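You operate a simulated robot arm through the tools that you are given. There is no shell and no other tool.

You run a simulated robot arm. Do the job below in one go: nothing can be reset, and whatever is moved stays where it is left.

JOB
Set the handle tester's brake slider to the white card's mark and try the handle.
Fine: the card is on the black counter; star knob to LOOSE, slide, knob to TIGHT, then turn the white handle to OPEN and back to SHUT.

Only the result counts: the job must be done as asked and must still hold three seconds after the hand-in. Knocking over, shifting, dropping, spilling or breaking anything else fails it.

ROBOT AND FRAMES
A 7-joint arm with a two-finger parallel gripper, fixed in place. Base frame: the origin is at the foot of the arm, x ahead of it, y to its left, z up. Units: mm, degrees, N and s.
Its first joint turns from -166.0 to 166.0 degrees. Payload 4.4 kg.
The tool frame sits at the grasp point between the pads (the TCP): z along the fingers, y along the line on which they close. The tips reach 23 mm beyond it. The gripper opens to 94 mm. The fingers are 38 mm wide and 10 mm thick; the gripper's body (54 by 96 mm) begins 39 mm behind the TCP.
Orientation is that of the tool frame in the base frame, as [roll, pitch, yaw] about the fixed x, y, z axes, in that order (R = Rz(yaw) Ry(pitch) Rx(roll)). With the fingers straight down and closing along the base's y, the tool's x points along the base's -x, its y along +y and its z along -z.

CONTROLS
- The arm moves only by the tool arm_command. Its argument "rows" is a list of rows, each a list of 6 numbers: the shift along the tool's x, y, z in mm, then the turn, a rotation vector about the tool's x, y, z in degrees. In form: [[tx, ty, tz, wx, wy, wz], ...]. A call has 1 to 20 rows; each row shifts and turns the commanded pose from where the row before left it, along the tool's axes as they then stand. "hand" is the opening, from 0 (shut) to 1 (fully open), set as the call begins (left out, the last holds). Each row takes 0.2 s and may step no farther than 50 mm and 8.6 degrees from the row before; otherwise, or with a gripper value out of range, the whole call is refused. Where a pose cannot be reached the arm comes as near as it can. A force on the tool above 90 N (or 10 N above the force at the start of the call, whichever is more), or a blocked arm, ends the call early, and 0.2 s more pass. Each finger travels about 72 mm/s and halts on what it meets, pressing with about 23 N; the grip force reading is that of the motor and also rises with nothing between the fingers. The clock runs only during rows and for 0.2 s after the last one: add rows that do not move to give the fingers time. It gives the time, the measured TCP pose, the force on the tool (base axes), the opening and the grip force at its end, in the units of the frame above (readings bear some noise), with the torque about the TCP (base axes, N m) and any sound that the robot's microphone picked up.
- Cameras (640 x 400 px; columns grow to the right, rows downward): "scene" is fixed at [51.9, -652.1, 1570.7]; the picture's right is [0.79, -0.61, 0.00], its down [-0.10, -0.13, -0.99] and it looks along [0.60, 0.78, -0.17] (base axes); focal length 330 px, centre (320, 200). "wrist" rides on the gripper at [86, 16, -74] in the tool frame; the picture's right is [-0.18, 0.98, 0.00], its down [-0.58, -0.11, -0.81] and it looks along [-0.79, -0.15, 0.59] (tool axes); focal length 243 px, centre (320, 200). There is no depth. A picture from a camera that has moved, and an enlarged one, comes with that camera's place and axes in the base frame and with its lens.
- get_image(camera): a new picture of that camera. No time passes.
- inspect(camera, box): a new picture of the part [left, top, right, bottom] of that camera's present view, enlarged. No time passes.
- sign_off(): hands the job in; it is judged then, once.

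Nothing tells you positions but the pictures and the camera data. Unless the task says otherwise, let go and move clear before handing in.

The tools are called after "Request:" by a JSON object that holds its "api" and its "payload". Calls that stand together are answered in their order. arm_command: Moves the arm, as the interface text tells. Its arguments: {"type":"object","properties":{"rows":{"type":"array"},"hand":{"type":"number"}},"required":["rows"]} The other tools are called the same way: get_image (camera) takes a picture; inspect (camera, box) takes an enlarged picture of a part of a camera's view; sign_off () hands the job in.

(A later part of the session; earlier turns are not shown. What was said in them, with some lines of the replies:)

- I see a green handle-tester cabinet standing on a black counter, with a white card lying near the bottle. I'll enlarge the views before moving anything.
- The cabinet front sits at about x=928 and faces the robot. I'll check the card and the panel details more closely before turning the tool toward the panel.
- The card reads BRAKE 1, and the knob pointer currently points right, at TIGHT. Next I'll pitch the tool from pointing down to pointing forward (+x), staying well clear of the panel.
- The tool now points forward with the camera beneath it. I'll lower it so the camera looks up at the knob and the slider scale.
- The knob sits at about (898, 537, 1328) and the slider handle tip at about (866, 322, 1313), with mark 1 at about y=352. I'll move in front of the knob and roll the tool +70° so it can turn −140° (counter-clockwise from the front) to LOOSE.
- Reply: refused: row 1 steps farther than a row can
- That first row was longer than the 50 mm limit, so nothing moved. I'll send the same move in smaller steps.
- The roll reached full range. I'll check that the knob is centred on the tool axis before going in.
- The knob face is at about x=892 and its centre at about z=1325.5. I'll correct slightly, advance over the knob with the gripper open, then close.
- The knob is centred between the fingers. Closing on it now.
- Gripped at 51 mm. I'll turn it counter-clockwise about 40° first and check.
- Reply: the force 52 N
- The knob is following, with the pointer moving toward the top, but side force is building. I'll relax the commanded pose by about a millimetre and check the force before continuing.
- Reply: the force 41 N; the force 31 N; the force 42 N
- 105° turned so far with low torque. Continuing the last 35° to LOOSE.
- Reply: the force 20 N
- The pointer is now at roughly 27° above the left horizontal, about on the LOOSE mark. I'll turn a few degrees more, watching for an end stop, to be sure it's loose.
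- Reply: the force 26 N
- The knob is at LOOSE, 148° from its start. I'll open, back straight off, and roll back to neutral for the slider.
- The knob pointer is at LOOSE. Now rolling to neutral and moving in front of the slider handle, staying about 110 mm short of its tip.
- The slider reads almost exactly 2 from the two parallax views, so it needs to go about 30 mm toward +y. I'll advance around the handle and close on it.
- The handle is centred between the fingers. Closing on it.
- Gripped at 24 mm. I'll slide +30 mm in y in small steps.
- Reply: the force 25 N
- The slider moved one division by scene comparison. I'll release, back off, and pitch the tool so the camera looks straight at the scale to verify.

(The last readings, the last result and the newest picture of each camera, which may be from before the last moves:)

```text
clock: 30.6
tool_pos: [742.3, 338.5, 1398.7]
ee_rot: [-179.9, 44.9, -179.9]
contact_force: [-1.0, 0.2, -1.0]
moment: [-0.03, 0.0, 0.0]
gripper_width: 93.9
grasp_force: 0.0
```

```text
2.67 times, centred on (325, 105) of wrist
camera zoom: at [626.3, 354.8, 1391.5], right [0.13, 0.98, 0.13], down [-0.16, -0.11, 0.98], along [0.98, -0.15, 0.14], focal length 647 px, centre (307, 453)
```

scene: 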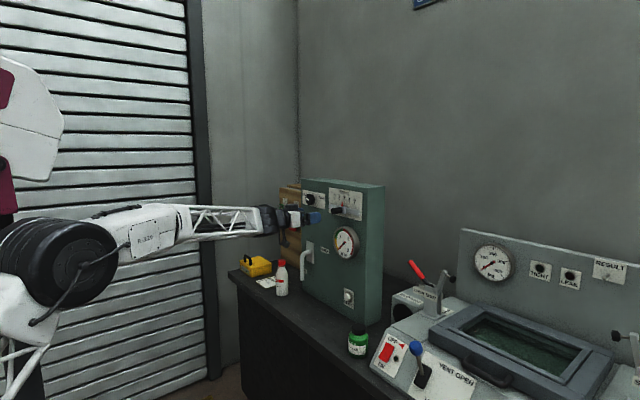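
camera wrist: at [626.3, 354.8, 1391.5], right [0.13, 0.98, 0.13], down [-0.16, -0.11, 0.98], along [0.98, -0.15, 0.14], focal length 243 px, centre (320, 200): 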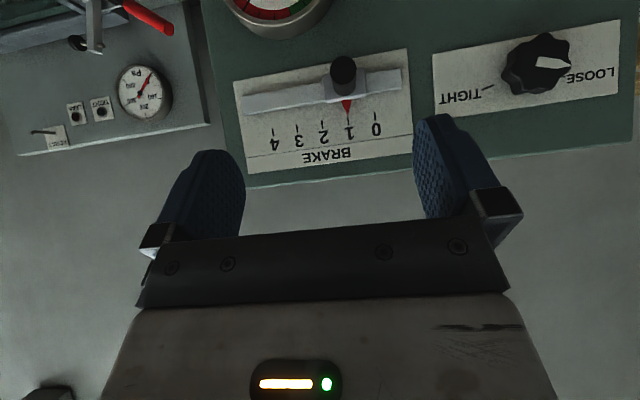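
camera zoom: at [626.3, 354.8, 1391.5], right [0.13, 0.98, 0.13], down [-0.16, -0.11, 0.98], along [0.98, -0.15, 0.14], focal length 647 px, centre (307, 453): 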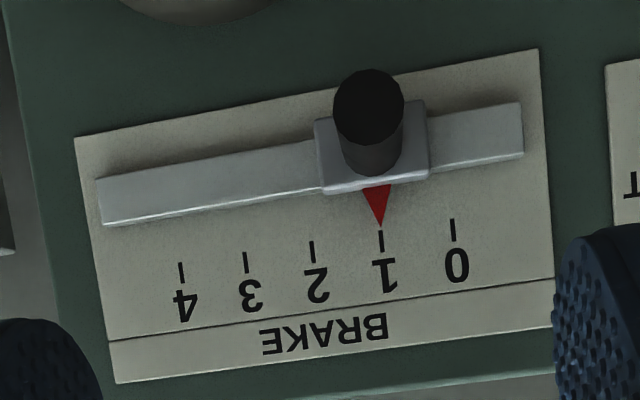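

The straight-on view shows the pointer exactly at 1. Now I'll unpitch, return to the front of the knob at the LOOSE roll angle, and approach.

Request:
{"api": "arm_command", "payload": {"rows": [[0, 0, 0, 0, -8.5, 0], [0, 0, 0, 0, -8.5, 0], [0, 0, 0, 0, -8.5, 0], [0, 0, 0, 0, -8.5, 0], [0, 0, 0, 0, -8.5, 0], [0, 0, 0, 0, -2.5, 0], [15, 40, -2, 0, 0, 0], [15, 40, 0, 0, 0, 0], [15, 40, 0, 0, 0, 0], [15, 40, 0, 0, 0, 0], [14, 36.5, 0, 0, 0, 0], [0, 0, 0, 0, 0, 0]], "hand": 1}}

Request:
{"api": "arm_command", "payload": {"rows": [[0, 0, 0, 0, 0, -8.5], [0, 0, 0, 0, 0, -8.5], [0, 0, 0, 0, 0, -8.5], [0, 0, 0, 0, 0, -8.5], [0, 0, 0, 0, 0, -8.5], [0, 0, 0, 0, 0, -8.5], [0, 0, 0, 0, 0, -8.5], [0, 0, 0, 0, 0, -8.5], [0, 0, 0, 0, 0, -8.5], [0, 0, 0, 0, 0, -0.5], [0, 0, 0, 0, 0, 0]]}}

Request:
{"api": "get_image", "payload": {"camera": "wrist"}}

```text
clock: 33.2
tool_pos: [738.9, 535.1, 1325.9]
ee_rot: [102.2, 89.9, 102.2]
contact_force: [0.2, -0.6, 0.4]
moment: [-0.02, -0.03, -0.01]
gripper_width: 94.0
grasp_force: 0.0
```

```text
clock: 35.6
tool_pos: [740.4, 534.6, 1325.2]
ee_rot: [-90.0, 12.9, -90.1]
contact_force: [0.4, 0.8, 0.7]
moment: [0.0, 0.01, -0.02]
gripper_width: 94.1
grasp_force: 0.0
```

```text
taken
camera wrist: at [663.6, 454.4, 1290.5], right [0.0, 0.4, -0.92], down [-0.81, 0.54, 0.24], along [0.59, 0.74, 0.32], focal length 243 px, centre (320, 200)
```

wrist: 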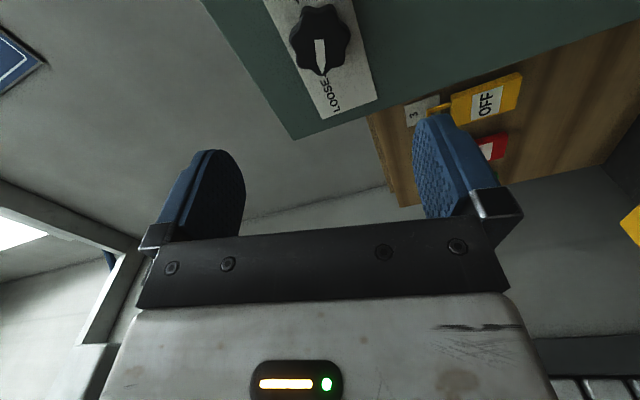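

The knob is aligned on the tool axis. Advancing and gripping.

Request:
{"api": "arm_command", "payload": {"rows": [[0, 0.6, 25, 0, 0, 0], [0, 0, 40, 0, 0, 0], [0, 0, 40, 0, 0, 0], [0, 0, 30, 0, 0, 0], [0, 0, 15, 0, 0, 0], [0, 0, 0, 0, 0, 0]], "hand": 1}}

Request:
{"api": "arm_command", "payload": {"rows": [[0, 0, 0, 0, 0, 0], [0, 0, 0, 0, 0, 0], [0, 0, 0, 0, 0, 0]], "hand": 0}}

Request:
{"api": "get_image", "payload": {"camera": "wrist"}}

```text
clock: 37.0
tool_pos: [888.8, 534.7, 1324.0]
ee_rot: [-90.1, 13.0, -89.9]
contact_force: [-0.3, -0.2, 0.1]
moment: [0.01, -0.01, 0.02]
gripper_width: 94.0
grasp_force: 0.1
```

```text
clock: 37.8
tool_pos: [888.6, 535.6, 1325.0]
ee_rot: [-90.0, 13.0, -90.0]
contact_force: [5.9, 0.7, 3.8]
moment: [0.01, -0.11, -0.01]
gripper_width: 51.1
grasp_force: 44.7
```

```text
taken
camera wrist: at [813.0, 454.3, 1290.6], right [0.0, 0.4, -0.92], down [-0.81, 0.54, 0.24], along [0.59, 0.74, 0.32], focal length 243 px, centre (320, 200)
```

wrist: 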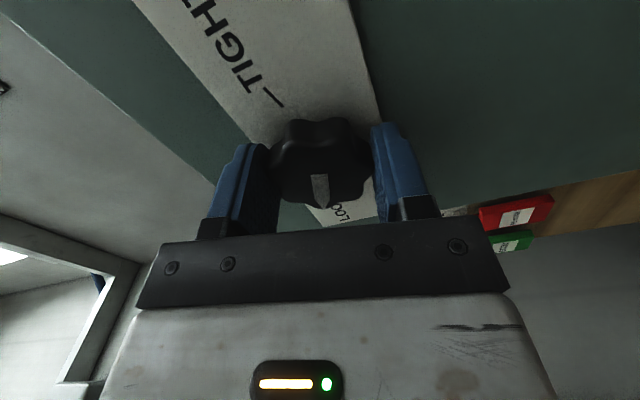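

Gripped well with low force. Turning clockwise toward TIGHT in two stages.

Request:
{"api": "arm_command", "payload": {"rows": [[0, 0, 0, 0, 0, 6], [0, 0, 0, 0, 0, 8], [0, 0, 0, 0, 0, 8], [0, 0, 0, 0, 0, 8], [0, 0, 0, 0, 0, 8], [0, 0, 0, 0, 0, 8], [0, 0, 0, 0, 0, 8], [0, 0, 0, 0, 0, 0]]}}

Request:
{"api": "get_image", "payload": {"camera": "wrist"}}

```text
clock: 39.6
tool_pos: [888.6, 534.4, 1324.7]
ee_rot: [-89.9, 67.0, -89.8]
contact_force: [-28.7, -11.1, 0.9]
moment: [0.0, -0.38, -0.09]
gripper_width: 51.5
grasp_force: 45.0
```

```text
taken
camera wrist: at [813.1, 516.3, 1239.6], right [0.0, 0.98, -0.21], down [-0.81, 0.13, 0.58], along [0.59, 0.17, 0.79], focal length 243 px, centre (320, 200)
```

wrist: 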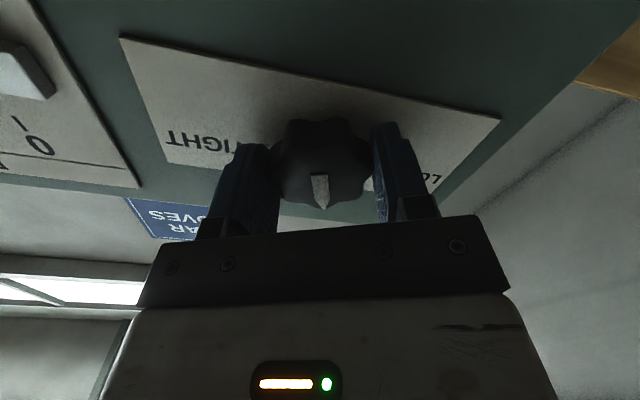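

Request:
{"api": "arm_command", "payload": {"rows": [[0, -0.3, -0.3, 0, 0, 6], [0, 0, 0, 0, 0, 7], [0, 0, 0, 0, 0, 7], [0, 0, 0, 0, 0, 7], [0, 0, 0, 0, 0, 7], [0, 0, 0, 0, 0, 7], [0, 0, 0, 0, 0, 7], [0, 0, 0, 0, 0, 0]]}}

```text
clock: 41.4
tool_pos: [888.8, 534.7, 1323.9]
ee_rot: [90.0, 65.0, 90.1]
contact_force: [12.6, 23.7, 9.4]
moment: [0.01, 0.07, 0.66]
gripper_width: 51.2
grasp_force: 44.8
```

Request:
{"api": "arm_command", "payload": {"rows": [[0.1, 0.6, 0.1, 0, 0, 5], [0, 0, 0, 0, 0, 7], [0, 0, 0, 0, 0, 7], [0, 0, 0, 0, 0, 7], [0, 0, 0, 0, 0, 7], [0, 0, 0, 0, 0, 7], [0, 0, 0, 0, 0, 5], [0, 0, 0, 0, 0, 0]]}}

Request:
{"api": "inspect", "payload": {"camera": "wrist", "box": [240, 60, 420, 240]}}

Request:
{"api": "inspect", "payload": {"camera": "scene", "box": [260, 170, 380, 245]}}

```text
clock: 43.2
tool_pos: [888.9, 534.5, 1324.3]
ee_rot: [89.9, 20.0, 90.1]
contact_force: [-2.0, 10.6, 11.8]
moment: [-0.28, -0.07, 0.41]
gripper_width: 51.0
grasp_force: 45.2
```

```text
2.22 times, centred on (330, 150) of wrist
camera zoom: at [813.1, 622.4, 1311.4], right [0.0, 0.16, 0.99], down [-0.81, -0.58, 0.1], along [0.59, -0.8, 0.13], focal length 539 px, centre (298, 311)
```

zoom: 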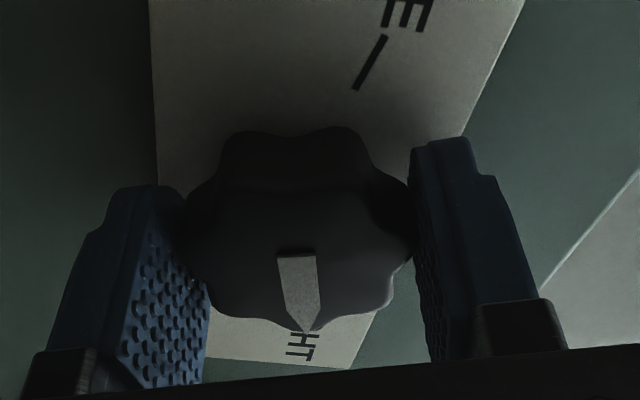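

```text
5.33 times, centred on (320, 208) of scene
camera zoom: at [51.9, -652.1, 1570.7], right [0.79, -0.61, 0.0], down [-0.1, -0.13, -0.99], along [0.6, 0.78, -0.17], focal length 1762 px, centre (320, 160)
```

zoom: 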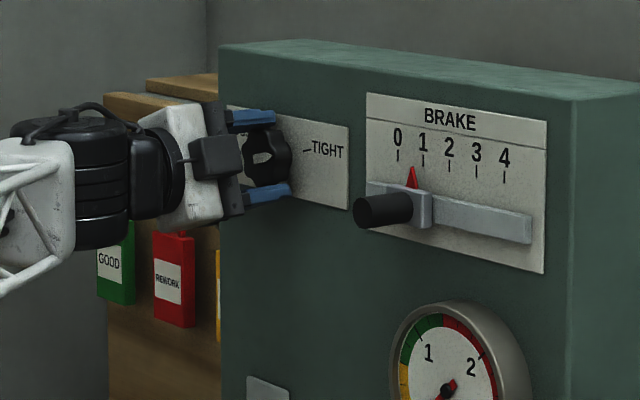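

Torque about the knob axis has appeared (−0.28 N m), which suggests it's at the TIGHT stop. I'll nudge 3° more to confirm.

Request:
{"api": "arm_command", "payload": {"rows": [[0, 0, 0, 0, 0, 1.5], [0, 0, 0, 0, 0, 1.5], [0, 0, 0, 0, 0, 0]]}}

Request:
{"api": "inspect", "payload": {"camera": "wrist", "box": [240, 60, 420, 240]}}

```text
clock: 44.0
tool_pos: [887.9, 535.1, 1325.8]
ee_rot: [89.9, 17.0, 90.0]
contact_force: [0.3, 11.6, 13.4]
moment: [-1.25, -0.52, 0.2]
gripper_width: 51.5
grasp_force: 45.2
```

```text
2.22 times, centred on (330, 150) of wrist
camera zoom: at [813.1, 622.8, 1315.9], right [0.0, 0.11, 0.99], down [-0.81, -0.59, 0.07], along [0.59, -0.8, 0.09], focal length 539 px, centre (298, 311)
```

zoom: 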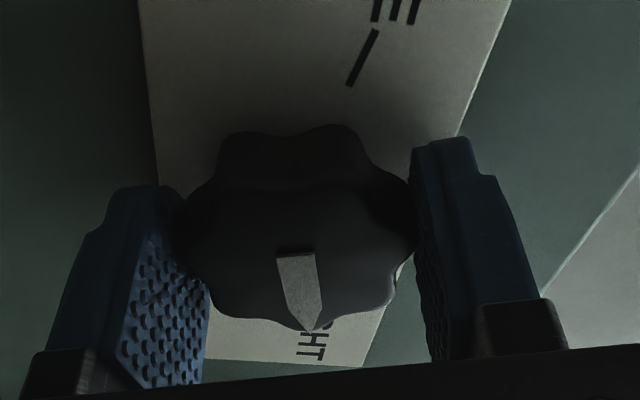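

The torque jumped to 1.25 N m, so the knob is firmly at the TIGHT stop. I'll relieve the twist, release and back off.

Request:
{"api": "arm_command", "payload": {"rows": [[0, 0, 0, 0, 0, -2.2], [0, 0, 0, 0, 0, 0]]}}

Request:
{"api": "arm_command", "payload": {"rows": [[0, 0, 0, 0, 0, 0], [0, 0, 0, 0, 0, 0], [0, 0, 0, 0, 0, 0], [0, 0, -15, 0, 0, 0], [0, 0, -30, 0, 0, 0], [0, 0, -40, 0, 0, 0], [0, 0, -45, 0, 0, 0], [0, 0, -45, 0, 0, 0], [0, 0, -45, 0, 0, 0], [0, 0, 0, 0, 0, 0]], "hand": 1}}

Request:
{"api": "get_image", "payload": {"camera": "wrist"}}

Request:
{"api": "inspect", "payload": {"camera": "scene", "box": [260, 170, 380, 245]}}

Request:
{"api": "inspect", "payload": {"camera": "scene", "box": [285, 220, 375, 310]}}

```text
clock: 44.6
tool_pos: [887.9, 535.0, 1325.4]
ee_rot: [89.9, 19.2, 90.0]
contact_force: [7.1, 13.2, 15.3]
moment: [0.03, -0.24, 0.27]
gripper_width: 51.4
grasp_force: 45.6
```

```text
clock: 46.8
tool_pos: [670.1, 534.6, 1325.1]
ee_rot: [90.0, 19.2, 90.0]
contact_force: [0.0, -0.1, -0.2]
moment: [-0.01, -0.02, 0.01]
gripper_width: 93.8
grasp_force: 0.0
```

```text
taken
camera wrist: at [594.0, 622.4, 1312.7], right [0.0, 0.15, 0.99], down [-0.81, -0.58, 0.09], along [0.59, -0.8, 0.12], focal length 243 px, centre (320, 200)
```

wrist: 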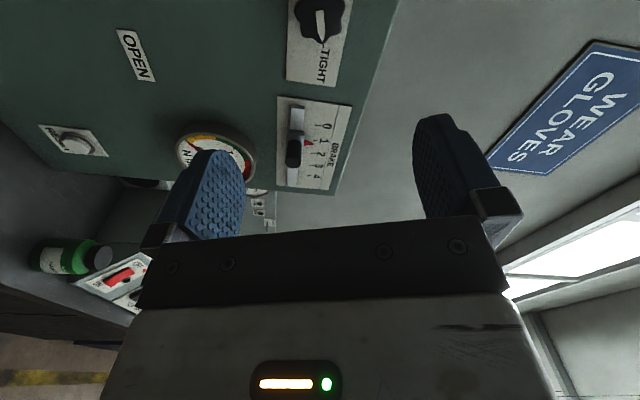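

```text
5.33 times, centred on (320, 208) of scene
camera zoom: at [51.9, -652.1, 1570.7], right [0.79, -0.61, 0.0], down [-0.1, -0.13, -0.99], along [0.6, 0.78, -0.17], focal length 1762 px, centre (320, 160)
```

zoom: 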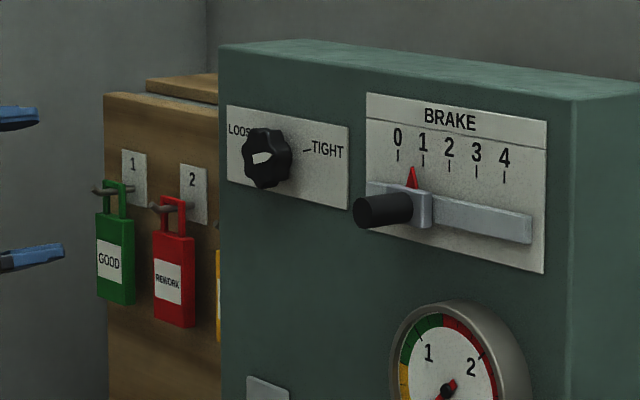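

```text
4.44 times, centred on (330, 265) of scene
camera zoom: at [51.9, -652.1, 1570.7], right [0.79, -0.61, 0.0], down [-0.1, -0.13, -0.99], along [0.6, 0.78, -0.17], focal length 1469 px, centre (276, -89)
```

zoom: 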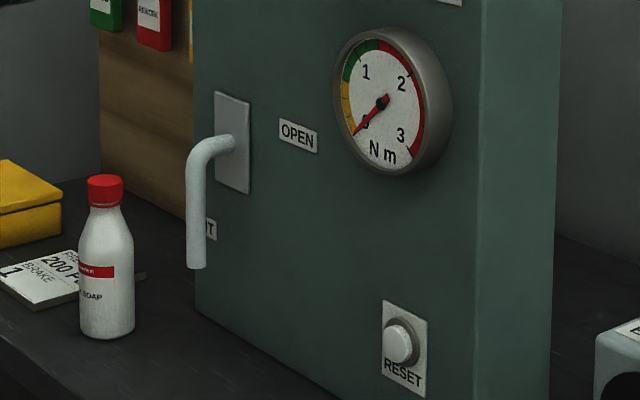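

The knob reads TIGHT and the slider is still at 1. Next is the handle: I'll roll back to neutral, lower, and pitch the camera to look straight at it.

Request:
{"api": "arm_command", "payload": {"rows": [[0, 0, 0, 0, 0, -8.5], [0, 0, 0, 0, 0, -8.5], [0, 0, 0, 0, 0, -8.5], [0, 0, 0, 0, 0, -8.5], [0, 0, 0, 0, 0, -8.5], [0, 0, 0, 0, 0, -8.5], [0, 0, 0, 0, 0, -8.5], [0, 0, 0, 0, 0, -8.5], [0, 0, 0, 0, 0, -2.8], [0, 0, 0, 0, 8.5, 0], [0, 0, 0, 0, 8.5, 0], [0, 0, 0, 0, 8.5, 0], [0, 0, 0, 0, 8.5, 0], [0, 0, 0, 0, 8.5, 0], [0, 0, 0, 0, 2.5, 0], [0, 0, 0, 0, 0, 0]], "hand": 1}}

Request:
{"api": "arm_command", "payload": {"rows": [[30, -10, 30, 0, 0, 0], [30, -10, 30, 0, 0, 0], [30, -10, 30, 0, 0, 0], [30, -10, 30, 0, 0, 0], [30, -10, 30, 0, 0, 0], [17, 0, 25, 0, 0, 0], [0, 0, 0, 0, 0, 0]]}}

Request:
{"api": "get_image", "payload": {"camera": "wrist"}}

Request:
{"api": "get_image", "payload": {"camera": "scene"}}

```text
clock: 50.2
tool_pos: [668.6, 536.1, 1324.6]
ee_rot: [-179.9, 44.9, -179.9]
contact_force: [0.0, 0.0, 0.5]
moment: [0.01, -0.02, -0.01]
gripper_width: 93.9
grasp_force: 0.0
```

```text
clock: 51.8
tool_pos: [673.6, 484.3, 1082.0]
ee_rot: [-179.9, 45.1, -179.9]
contact_force: [0.1, -0.4, -0.3]
moment: [0.01, -0.01, -0.03]
gripper_width: 94.0
grasp_force: 0.0
```

```text
taken
camera wrist: at [559.1, 501.1, 1074.7], right [0.13, 0.98, 0.13], down [-0.16, -0.11, 0.98], along [0.98, -0.15, 0.14], focal length 243 px, centre (320, 200)
```

wrist: 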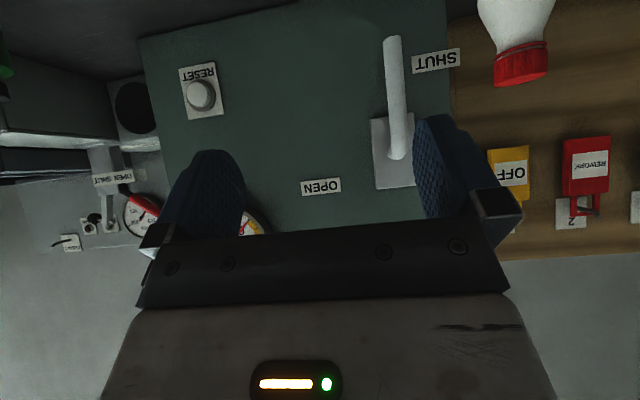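

```text
taken
```

scene: 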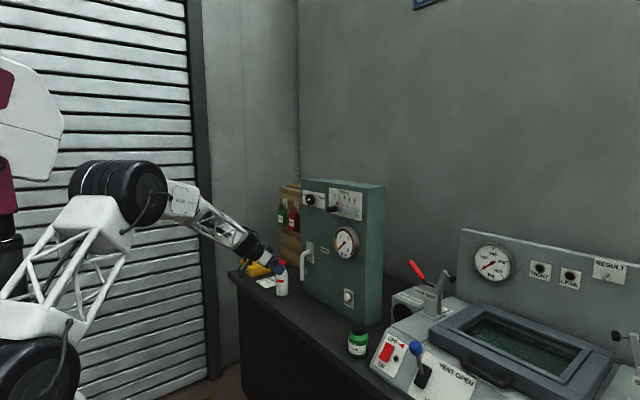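

Request:
{"api": "inspect", "payload": {"camera": "wrist", "box": [290, 20, 470, 215]}}

```text
2.05 times, centred on (380, 118) of wrist
camera zoom: at [559.1, 501.1, 1074.7], right [0.13, 0.98, 0.13], down [-0.16, -0.11, 0.98], along [0.98, -0.15, 0.14], focal length 498 px, centre (197, 369)
```

zoom: 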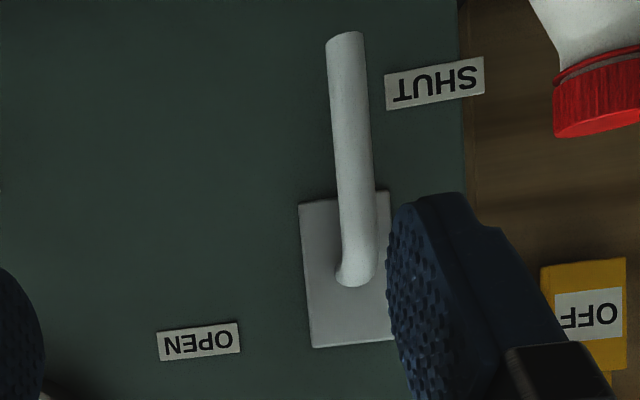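

The handle pivot is at about (918, 558, 1070), with its lever hanging straight down about 130 mm at x≈882. The bottle is at about (834, 670), so I'll keep to the right of it. I'll unpitch and line up with the lever about 67 mm below the pivot, with the gripper half open.

Request:
{"api": "arm_command", "payload": {"rows": [[0, 0, 0, 0, -8.5, 0], [0, 0, 0, 0, -8.5, 0], [0, 0, 0, 0, -8.5, 0], [0, 0, 0, 0, -8.5, 0], [0, 0, 0, 0, -8.5, 0], [0, 0, 0, 0, -2.5, 0], [26, 25, 20, 0, 0, 0], [26, 25, 20, 0, 0, 0], [27, 24, 20, 0, 0, 0], [0, 0, 26, 0, 0, 0], [0, 0, 0, 0, 0, 0]], "hand": 0.5}}

Request:
{"api": "get_image", "payload": {"camera": "wrist"}}

Request:
{"api": "get_image", "payload": {"camera": "scene"}}

```text
clock: 54.2
tool_pos: [761.1, 558.4, 1003.5]
ee_rot: [96.5, 90.0, 96.5]
contact_force: [0.6, -0.2, 1.1]
moment: [0.0, 0.01, -0.02]
gripper_width: 46.9
grasp_force: 0.0
```

```text
taken
camera wrist: at [685.1, 575.2, 918.6], right [0.0, 0.98, 0.18], down [-0.81, -0.11, 0.58], along [0.59, -0.15, 0.79], focal length 243 px, centre (320, 200)
```

wrist: 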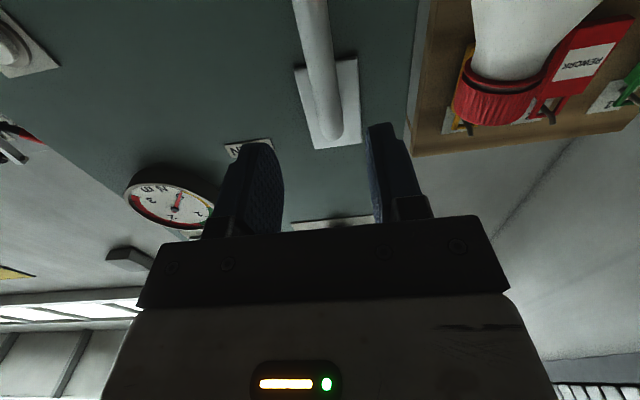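

```text
taken
```

scene: 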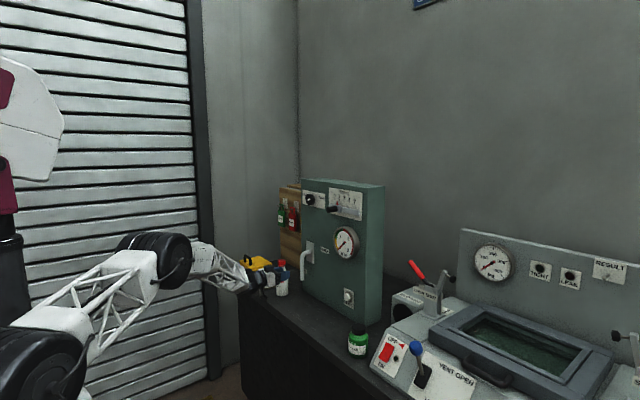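

The lever is on the tool axis and the bottle is clear by about 40 mm. Advancing to straddle the lever.

Request:
{"api": "arm_command", "payload": {"rows": [[0, 0, 25, 0, 0, 0], [0, 0, 30, 0, 0, 0], [0, 0, 30, 0, 0, 0], [0, 0, 20, 0, 0, 0], [0, 0, 12, 0, 0, 0], [0, 0, 0, 0, 0, 0]]}}

Request:
{"api": "get_image", "payload": {"camera": "wrist"}}

Request:
{"api": "inspect", "payload": {"camera": "scene", "box": [230, 220, 370, 310]}}

```text
clock: 55.6
tool_pos: [878.5, 558.5, 1004.1]
ee_rot: [-105.0, 90.0, -105.0]
contact_force: [-1.2, 0.4, -1.0]
moment: [0.0, -0.02, -0.02]
gripper_width: 47.0
grasp_force: 0.0
```

```text
taken
camera wrist: at [802.5, 575.0, 918.0], right [0.0, 0.98, 0.18], down [-0.81, -0.11, 0.58], along [0.59, -0.15, 0.79], focal length 243 px, centre (320, 200)
```

wrist: 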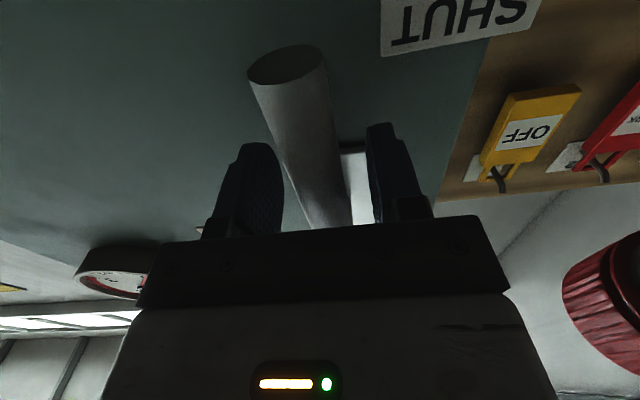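

```text
4.44 times, centred on (300, 265) of scene
camera zoom: at [51.9, -652.1, 1570.7], right [0.79, -0.61, 0.0], down [-0.1, -0.13, -0.99], along [0.6, 0.78, -0.17], focal length 1469 px, centre (409, -89)
```

zoom: 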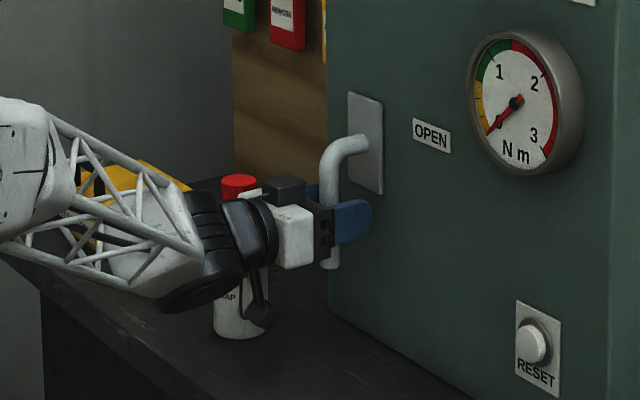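

The fingers straddle the lever cleanly. I'll narrow the gap, bring the pushing finger to contact, and swing about 40° counter-clockwise along the arc to check.

Request:
{"api": "arm_command", "payload": {"rows": [[0, 0, 0, 0, 0, 0], [0, 0, 0, 0, 0, 0], [0, -3, 0, 0, 0, 0], [0, 0, 0, 0, 0, 0]], "hand": 0.3}}

Request:
{"api": "arm_command", "payload": {"rows": [[-0.36, -6.9, 0, 0, 0, -6], [-0.36, -6.9, 0, 0, 0, -6], [-0.36, -6.9, 0, 0, 0, -6], [-0.36, -6.9, 0, 0, 0, -6], [-0.36, -6.9, 0, 0, 0, -6], [-0.36, -6.9, 0, 0, 0, -6], [0, 0, 0, 0, 0, 0]]}}

Request:
{"api": "get_image", "payload": {"camera": "wrist"}}

Request:
{"api": "inspect", "payload": {"camera": "scene", "box": [230, 220, 370, 310]}}

```text
clock: 56.6
tool_pos: [877.3, 556.4, 1003.8]
ee_rot: [-72.0, 89.9, -72.0]
contact_force: [-0.4, 2.4, -0.5]
moment: [0.01, -0.02, 0.0]
gripper_width: 29.3
grasp_force: 1.0
```

```text
clock: 58.2
tool_pos: [877.4, 516.2, 1015.3]
ee_rot: [-90.1, 53.9, -89.9]
contact_force: [-1.3, 5.5, -6.7]
moment: [0.09, -0.06, -0.03]
gripper_width: 31.8
grasp_force: 4.0
```

```text
taken
camera wrist: at [801.8, 479.6, 937.3], right [0.0, 0.9, -0.43], down [-0.81, 0.25, 0.53], along [0.59, 0.35, 0.73], focal length 243 px, centre (320, 200)
```

wrist: 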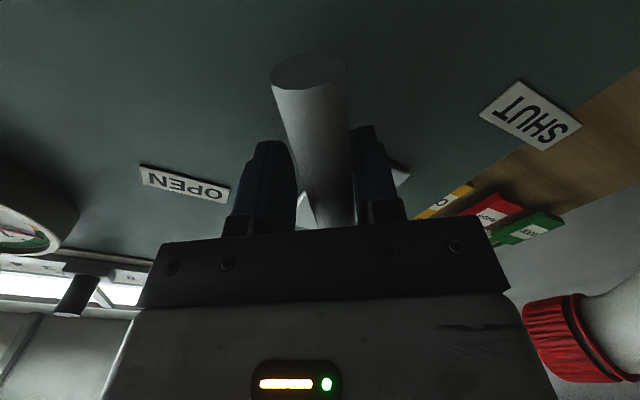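

```text
4.44 times, centred on (300, 265) of scene
camera zoom: at [51.9, -652.1, 1570.7], right [0.79, -0.61, 0.0], down [-0.1, -0.13, -0.99], along [0.6, 0.78, -0.17], focal length 1469 px, centre (409, -89)
```

zoom: 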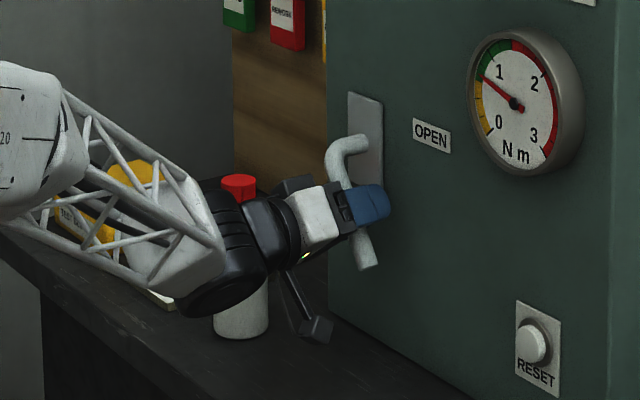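

The handle is turning smoothly and the gauge reads about 0.8 N m. Continuing the arc to OPEN.

Request:
{"api": "arm_command", "payload": {"rows": [[-0.36, -6.9, 0, 0, 0, -6], [-0.36, -6.9, 0, 0, 0, -6], [-0.36, -6.9, 0, 0, 0, -6], [-0.36, -6.9, 0, 0, 0, -6], [-0.36, -6.9, 0, 0, 0, -6], [-0.36, -6.9, 0, 0, 0, -6], [-0.36, -6.9, 0, 0, 0, -6], [0, 0, 0, 0, 0, 0]]}}

Request:
{"api": "get_image", "payload": {"camera": "wrist"}}

Request:
{"api": "inspect", "payload": {"camera": "scene", "box": [230, 220, 370, 310]}}

```text
clock: 60.0
tool_pos: [878.0, 491.4, 1056.1]
ee_rot: [-90.0, 11.9, -90.0]
contact_force: [0.2, 0.5, -5.3]
moment: [0.07, -0.05, 0.07]
gripper_width: 30.7
grasp_force: 3.0
```

```text
taken
camera wrist: at [801.8, 410.6, 1022.9], right [0.0, 0.38, -0.92], down [-0.81, 0.55, 0.23], along [0.59, 0.74, 0.31], focal length 243 px, centre (320, 200)
```

wrist: 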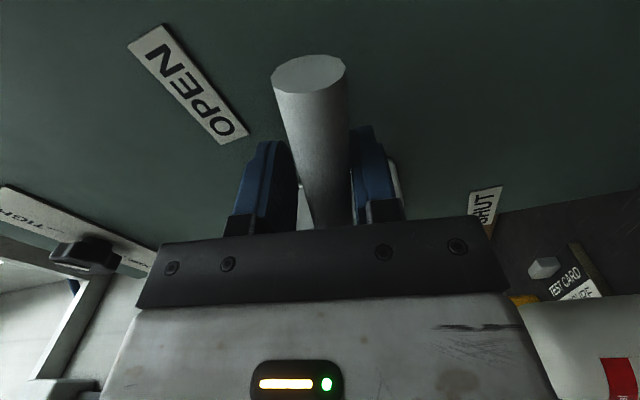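

```text
4.44 times, centred on (300, 265) of scene
camera zoom: at [51.9, -652.1, 1570.7], right [0.79, -0.61, 0.0], down [-0.1, -0.13, -0.99], along [0.6, 0.78, -0.17], focal length 1469 px, centre (409, -89)
```

zoom: 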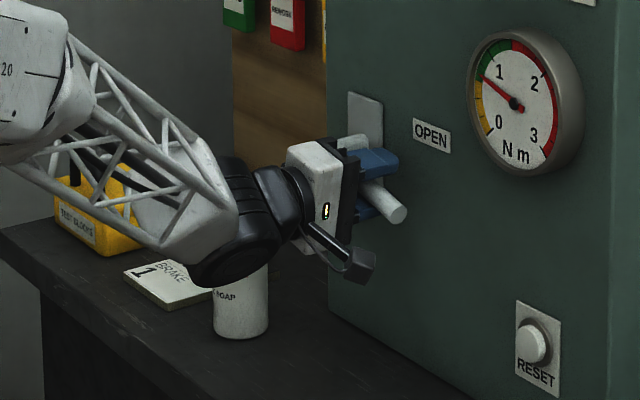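

The lever is at roughly 78°. I'll continue in smaller steps toward horizontal, watching for a stop.

Request:
{"api": "arm_command", "payload": {"rows": [[-0.3, -5.75, 0, 0, 0, -5], [-0.3, -5.75, 0, 0, 0, -5], [-0.1, -3.45, 0, 0, 0, -3], [0, 0, 0, 0, 0, 0]]}}

Request:
{"api": "get_image", "payload": {"camera": "wrist"}}

Request:
{"api": "inspect", "payload": {"camera": "scene", "box": [230, 220, 370, 310]}}

```text
clock: 61.0
tool_pos: [877.2, 491.1, 1070.4]
ee_rot: [-90.0, -1.1, -90.0]
contact_force: [2.4, -0.9, -7.6]
moment: [0.13, -0.09, 0.08]
gripper_width: 31.9
grasp_force: 4.1
```

```text
taken
camera wrist: at [801.7, 403.8, 1057.7], right [0.0, 0.17, -0.99], down [-0.81, 0.58, 0.1], along [0.59, 0.8, 0.13], focal length 243 px, centre (320, 200)
```

wrist: 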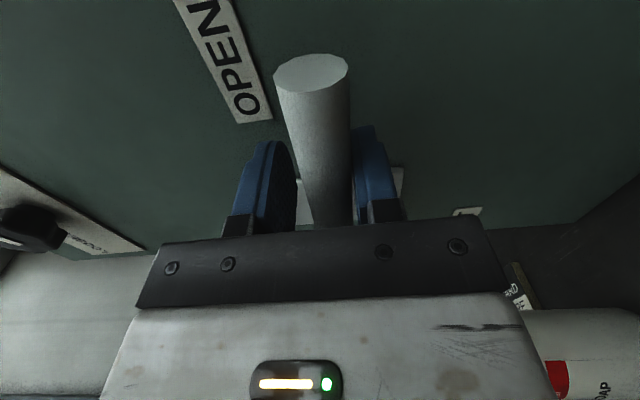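

```text
4.44 times, centred on (300, 265) of scene
camera zoom: at [51.9, -652.1, 1570.7], right [0.79, -0.61, 0.0], down [-0.1, -0.13, -0.99], along [0.6, 0.78, -0.17], focal length 1469 px, centre (409, -89)
```

zoom: 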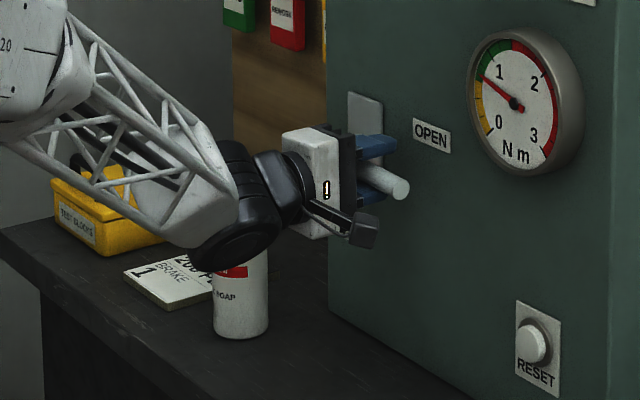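

No stop yet. I'll push a few more degrees to be sure the lever fully reaches OPEN.

Request:
{"api": "arm_command", "payload": {"rows": [[-0.2, -4.0, 0, 0, 0, -3], [-0.2, -4.0, 0, 0, 0, -3], [0, 0, 0, 0, 0, 0]]}}

Request:
{"api": "inspect", "payload": {"camera": "scene", "box": [280, 230, 340, 270]}}

```text
clock: 61.8
tool_pos: [876.6, 491.6, 1076.4]
ee_rot: [-90.2, -7.2, -89.8]
contact_force: [4.1, 11.9, -28.1]
moment: [0.79, -0.24, 0.06]
gripper_width: 39.6
grasp_force: 13.2
```

```text
10.00 times, centred on (310, 250) of scene
camera zoom: at [51.9, -652.1, 1570.7], right [0.79, -0.61, 0.0], down [-0.1, -0.13, -0.99], along [0.6, 0.78, -0.17], focal length 3304 px, centre (420, -300)
```

zoom: 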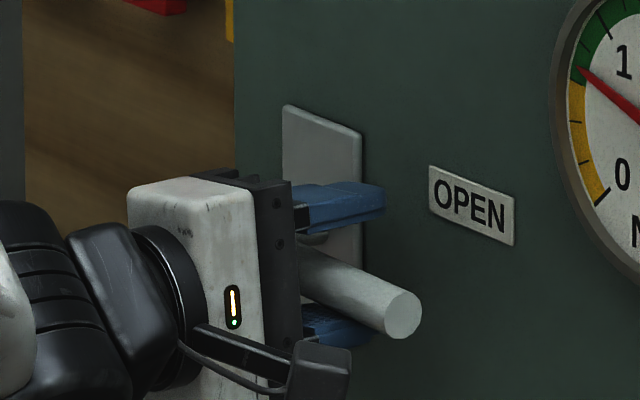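

The force rise to 28 N shows the lever is against its OPEN stop. Now I'll reverse the arc back toward SHUT with the other finger pushing.

Request:
{"api": "arm_command", "payload": {"rows": [[-0.2, 4, 0, 0, 0, 3], [-0.2, 4, 0, 0, 0, 3], [0, 4, 0, 0, 0, 0], [-0.3, 5.75, 0, 0, 0, 5], [-0.3, 5.75, 0, 0, 0, 5], [-0.1, 3.45, 0, 0, 0, 3], [-0.36, 6.9, 0, 0, 0, 6], [-0.36, 6.9, 0, 0, 0, 6], [-0.36, 6.9, 0, 0, 0, 6], [-0.36, 6.9, 0, 0, 0, 6], [-0.36, 6.9, 0, 0, 0, 6], [-0.36, 6.9, 0, 0, 0, 6], [-0.36, 6.9, 0, 0, 0, 6], [0, 0, 0, 0, 0, 0]]}}

Request:
{"api": "get_image", "payload": {"camera": "wrist"}}

Request:
{"api": "inspect", "payload": {"camera": "scene", "box": [230, 220, 370, 310]}}

```text
clock: 64.8
tool_pos: [877.0, 518.7, 1012.8]
ee_rot: [-90.0, 54.0, -90.0]
contact_force: [2.6, -5.6, 2.1]
moment: [-0.14, 0.03, 0.1]
gripper_width: 31.2
grasp_force: 3.0
```

```text
taken
camera wrist: at [801.9, 480.5, 934.1], right [0.0, 0.9, -0.43], down [-0.81, 0.25, 0.53], along [0.59, 0.35, 0.73], focal length 243 px, centre (320, 200)
```

wrist: 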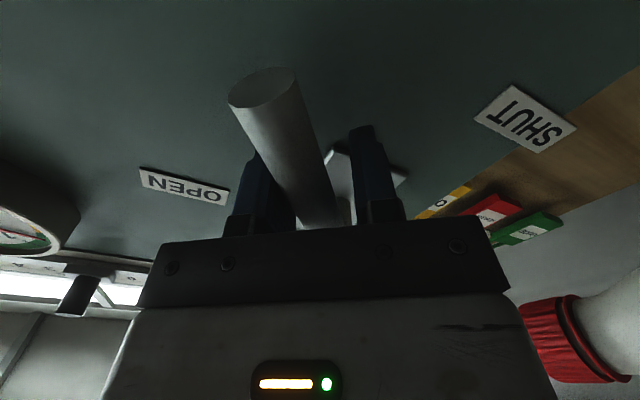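

```text
4.44 times, centred on (300, 265) of scene
camera zoom: at [51.9, -652.1, 1570.7], right [0.79, -0.61, 0.0], down [-0.1, -0.13, -0.99], along [0.6, 0.78, -0.17], focal length 1469 px, centre (409, -89)
```

zoom: 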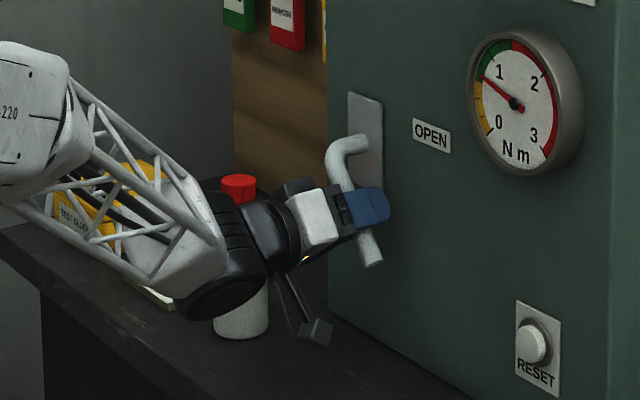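

The lever is following back. Continuing to the SHUT side.

Request:
{"api": "arm_command", "payload": {"rows": [[-0.36, 6.9, 0, 0, 0, 6], [-0.36, 6.9, 0, 0, 0, 6], [-0.36, 6.9, 0, 0, 0, 6], [-0.36, 6.9, 0, 0, 0, 6], [-0.36, 6.9, 0, 0, 0, 6], [-0.36, 6.9, 0, 0, 0, 6], [0, 0, 0, 0, 0, 0]]}}

Request:
{"api": "get_image", "payload": {"camera": "wrist"}}

Request:
{"api": "inspect", "payload": {"camera": "scene", "box": [230, 220, 370, 310]}}

```text
clock: 66.4
tool_pos: [877.5, 557.7, 1000.2]
ee_rot: [135.9, 90.0, 135.9]
contact_force: [0.1, -6.7, -3.1]
moment: [-0.07, -0.01, 0.04]
gripper_width: 31.3
grasp_force: 3.4
```

```text
taken
camera wrist: at [802.1, 573.6, 914.6], right [0.0, 0.98, 0.18], down [-0.81, -0.11, 0.58], along [0.59, -0.15, 0.79], focal length 243 px, centre (320, 200)
```

wrist: 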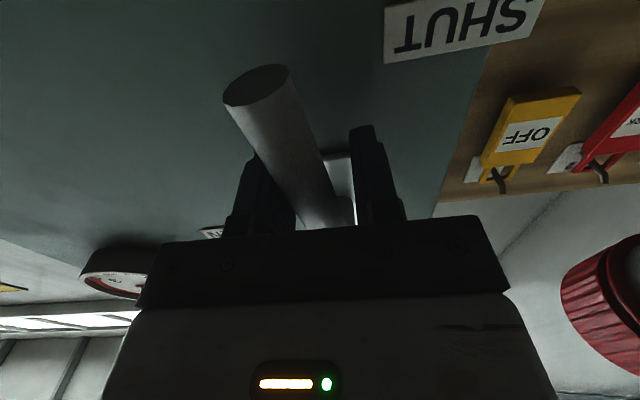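

```text
4.44 times, centred on (300, 265) of scene
camera zoom: at [51.9, -652.1, 1570.7], right [0.79, -0.61, 0.0], down [-0.1, -0.13, -0.99], along [0.6, 0.78, -0.17], focal length 1469 px, centre (409, -89)
```

zoom: 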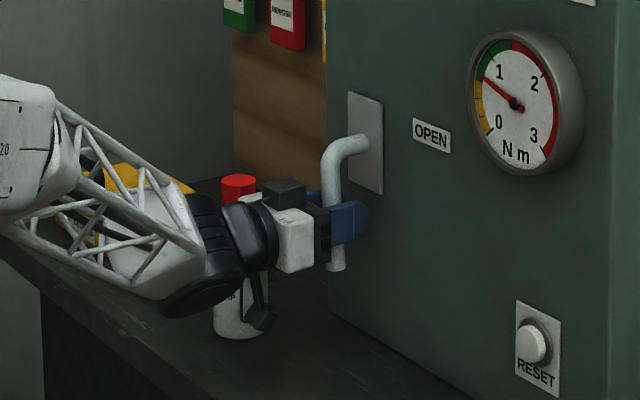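

The lever is still a few degrees short of SHUT. I'll push a little further sideways until the stop is felt.

Request:
{"api": "arm_command", "payload": {"rows": [[0, 3, 0, 0, 0, 1], [0, 3, 0, 0, 0, 1], [0, 0, 0, 0, 0, 0]]}}

Request:
{"api": "get_image", "payload": {"camera": "wrist"}}

```text
clock: 67.2
tool_pos: [877.6, 563.5, 1001.3]
ee_rot: [90.6, 88.0, 90.6]
contact_force: [1.9, -7.9, -3.8]
moment: [-0.13, -0.03, 0.07]
gripper_width: 31.6
grasp_force: 3.9
```

```text
taken
camera wrist: at [801.7, 582.5, 915.5], right [0.0, 0.98, 0.22], down [-0.81, -0.13, 0.58], along [0.59, -0.18, 0.79], focal length 243 px, centre (320, 200)
```

wrist: 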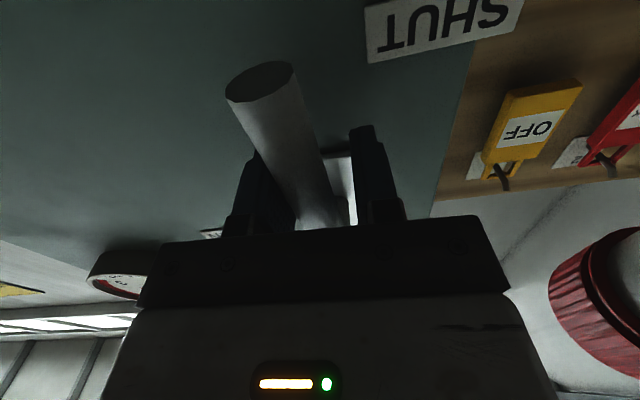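

Request:
{"api": "arm_command", "payload": {"rows": [[0, 2.5, 0, 0, 0, 0], [0, 2.5, 0, 0, 0, 0], [0, 0, 0, 0, 0, 0]]}}

Request:
{"api": "get_image", "payload": {"camera": "wrist"}}

Request:
{"api": "inspect", "payload": {"camera": "scene", "box": [230, 220, 370, 310]}}

```text
clock: 68.0
tool_pos: [877.0, 568.3, 999.5]
ee_rot: [90.5, 88.2, 90.5]
contact_force: [-7.2, -20.9, -3.6]
moment: [-0.3, 0.09, -0.02]
gripper_width: 37.2
grasp_force: 10.7
```

```text
taken
camera wrist: at [802.0, 587.1, 915.5], right [0.0, 0.98, 0.22], down [-0.81, -0.13, 0.58], along [0.59, -0.18, 0.79], focal length 243 px, centre (320, 200)
```

wrist: 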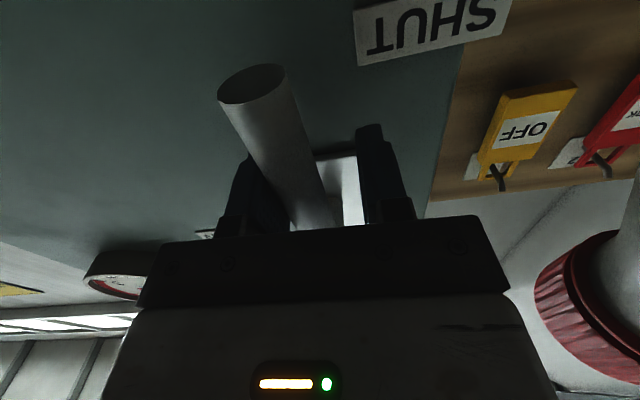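

```text
4.44 times, centred on (300, 265) of scene
camera zoom: at [51.9, -652.1, 1570.7], right [0.79, -0.61, 0.0], down [-0.1, -0.13, -0.99], along [0.6, 0.78, -0.17], focal length 1469 px, centre (409, -89)
```

zoom: 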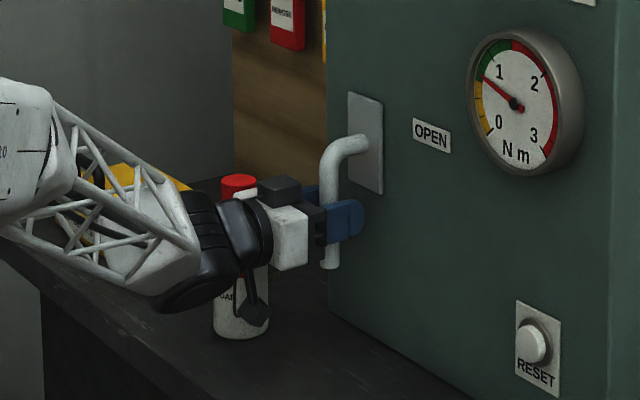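

The force rise shows the SHUT stop has been reached. I'll recentre on the lever, open slightly, and retreat straight back.

Request:
{"api": "arm_command", "payload": {"rows": [[0, -4, 0, 0, 0, 0], [0, -4, 0, 0, 0, 0], [0, 0, 0, 0, 0, 0]], "hand": 0.5}}

Request:
{"api": "arm_command", "payload": {"rows": [[0, 0, -15, 0, 0, 0], [0, 0, -30, 0, 0, 0], [0, 0, -35, 0, 0, 0], [0, 0, -40, 0, 0, 0], [0, 0, -40, 0, 0, 0], [0, 0, -40, 0, 0, 0], [0, 0, 0, 0, 0, 0]]}}

Request:
{"api": "get_image", "payload": {"camera": "wrist"}}

Request:
{"api": "get_image", "payload": {"camera": "scene"}}

```text
clock: 68.8
tool_pos: [876.8, 560.1, 999.5]
ee_rot: [90.2, 87.9, 90.4]
contact_force: [0.0, -0.3, 0.6]
moment: [-0.03, 0.01, 0.0]
gripper_width: 46.9
grasp_force: 0.0
```

```text
clock: 70.4
tool_pos: [676.8, 559.3, 999.1]
ee_rot: [90.1, 88.0, 90.3]
contact_force: [0.0, -0.4, 0.4]
moment: [-0.02, 0.03, 0.05]
gripper_width: 46.9
grasp_force: 0.1
```

```text
taken
camera wrist: at [601.5, 578.8, 914.8], right [0.0, 0.98, 0.22], down [-0.81, -0.13, 0.58], along [0.59, -0.17, 0.79], focal length 243 px, centre (320, 200)
```

wrist: 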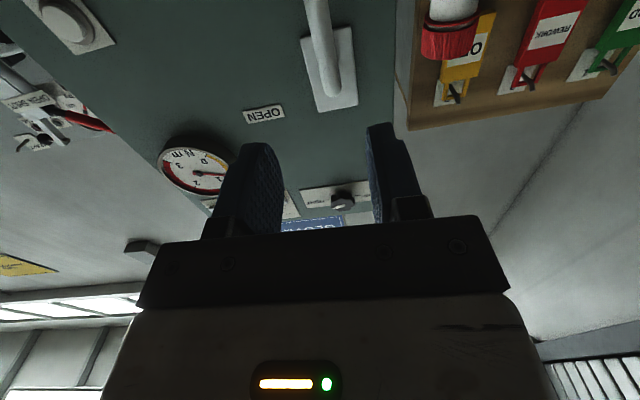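

```text
taken
```

scene: 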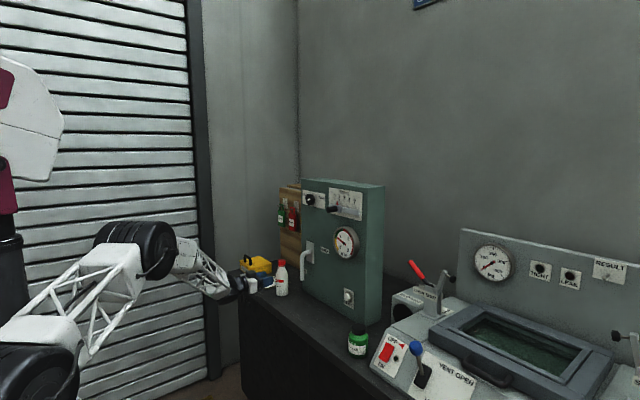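

All clear and nothing disturbed. I'll raise the arm and take one last straight-on look at the knob, slider and handle.

Request:
{"api": "arm_command", "payload": {"rows": [[-45, -5, 0, 0, 0, 0], [-45, -10, 0, 0, 0, 0], [-45, -10, 0, 0, 0, 0], [-45, -10, 0, 0, 0, 0], [-45, -10, 0, 0, 0, 0], [-45, -10, 0, 0, 0, 0], [-45, -10, 0, 0, 0, 0], [-45, -10, 0, 0, 0, 0], [0, -10, 0, 0, 8.5, 0], [0, -10, 0, 0, 8.5, 0], [0, -10, 0, 0, 8.5, 0], [0, -10, 0, 0, 8.5, 0], [0, 0, 0, 0, 8.5, 0], [0, 0, 0, 0, 2.5, 0], [0, 0, 0, 0, 0, 0]]}}

Request:
{"api": "get_image", "payload": {"camera": "wrist"}}

Request:
{"api": "inspect", "payload": {"camera": "scene", "box": [220, 170, 400, 310]}}

```text
clock: 73.6
tool_pos: [677.8, 433.2, 1356.7]
ee_rot: [177.1, 44.9, 178.1]
contact_force: [0.4, 0.5, -0.4]
moment: [0.02, 0.02, 0.01]
gripper_width: 46.9
grasp_force: 0.1
```

```text
taken
camera wrist: at [562.7, 449.6, 1349.2], right [0.13, 0.98, 0.16], down [-0.16, -0.14, 0.98], along [0.98, -0.15, 0.14], focal length 243 px, centre (320, 200)
```

wrist: 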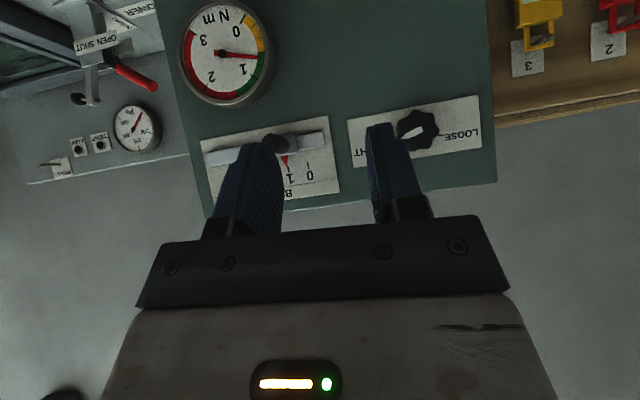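

```text
2.86 times, centred on (310, 240) of scene
camera zoom: at [51.9, -652.1, 1570.7], right [0.79, -0.61, 0.0], down [-0.1, -0.13, -0.99], along [0.6, 0.78, -0.17], focal length 944 px, centre (349, 86)
```

zoom: 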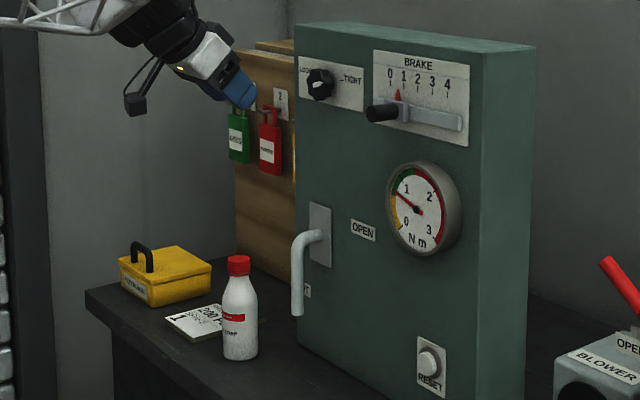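

Request:
{"api": "inspect", "payload": {"camera": "scene", "box": [285, 220, 375, 310]}}

Request:
{"api": "inspect", "payload": {"camera": "scene", "box": [295, 175, 390, 235]}}

```text
4.44 times, centred on (330, 265) of scene
camera zoom: at [51.9, -652.1, 1570.7], right [0.79, -0.61, 0.0], down [-0.1, -0.13, -0.99], along [0.6, 0.78, -0.17], focal length 1469 px, centre (276, -89)
```

zoom: 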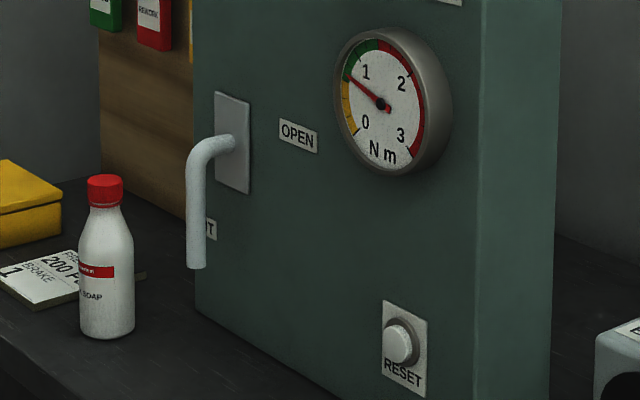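

```text
6.67 times, centred on (342, 205) of scene
camera zoom: at [51.9, -652.1, 1570.7], right [0.79, -0.61, 0.0], down [-0.1, -0.13, -0.99], along [0.6, 0.78, -0.17], focal length 2203 px, centre (170, 167)
```

zoom: 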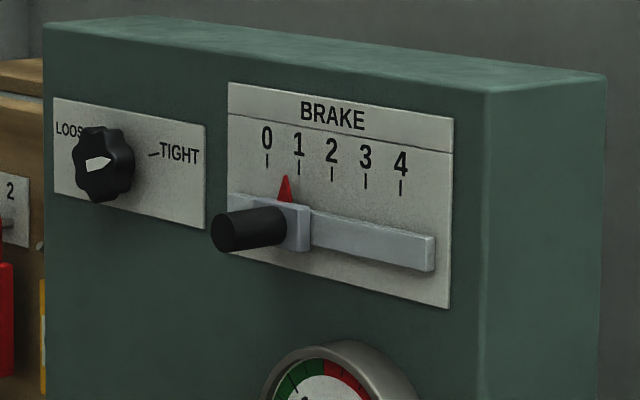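

Request:
{"api": "inspect", "payload": {"camera": "scene", "box": [325, 180, 375, 225]}}

Request:
{"api": "inspect", "payload": {"camera": "wrist", "box": [250, 130, 340, 200]}}

```text
8.89 times, centred on (350, 202) of scene
camera zoom: at [51.9, -652.1, 1570.7], right [0.79, -0.61, 0.0], down [-0.1, -0.13, -0.99], along [0.6, 0.78, -0.17], focal length 2937 px, centre (53, 178)
```

zoom: 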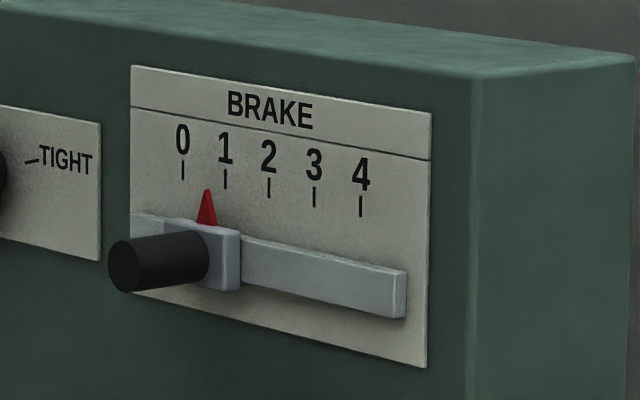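

```text
5.71 times, centred on (295, 165) of wrist
camera zoom: at [562.7, 449.6, 1349.2], right [0.13, 0.98, 0.16], down [-0.16, -0.14, 0.98], along [0.98, -0.15, 0.14], focal length 1386 px, centre (463, 400)
```

zoom: 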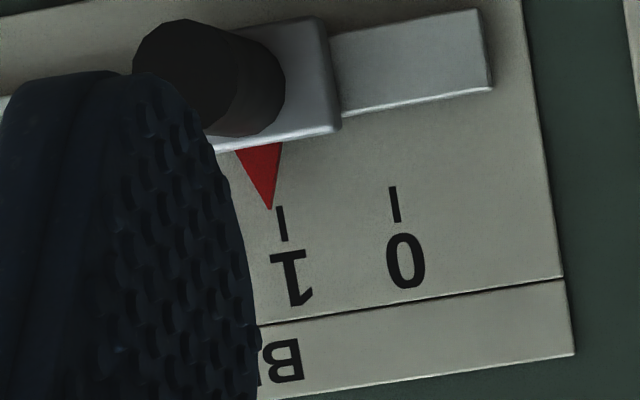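

The slider is unchanged at 1, the knob is at TIGHT, the handle is back at SHUT, and nothing around it has moved. The arm is clear, so I'm handing in.

Request:
{"api": "sign_off", "payload": {}}

```text
The job is handed in.
```

The handle tester's brake slider is set to the card's mark, **BRAKE 1**, and the handle has been tried. I've handed the job in, but no verdict came back.

- **Slider:** it started at about 2. With the star knob at LOOSE I moved it one division. A straight-on camera view showed the pointer on the 1 mark, and it had not moved when I checked again at the end.
- **Star knob:** it is back at TIGHT, turned until I felt the stop.
- **Handle:** I turned it to OPEN until the lever hit its stop, then back to SHUT until it hit that stop. The gauge showed about 0.8 N m during the turn and still showed about that at the end. I did not press RESET, since you didn't ask for it.

The soap bottle, card and yellow box look undisturbed, and the arm is clear of the tester.
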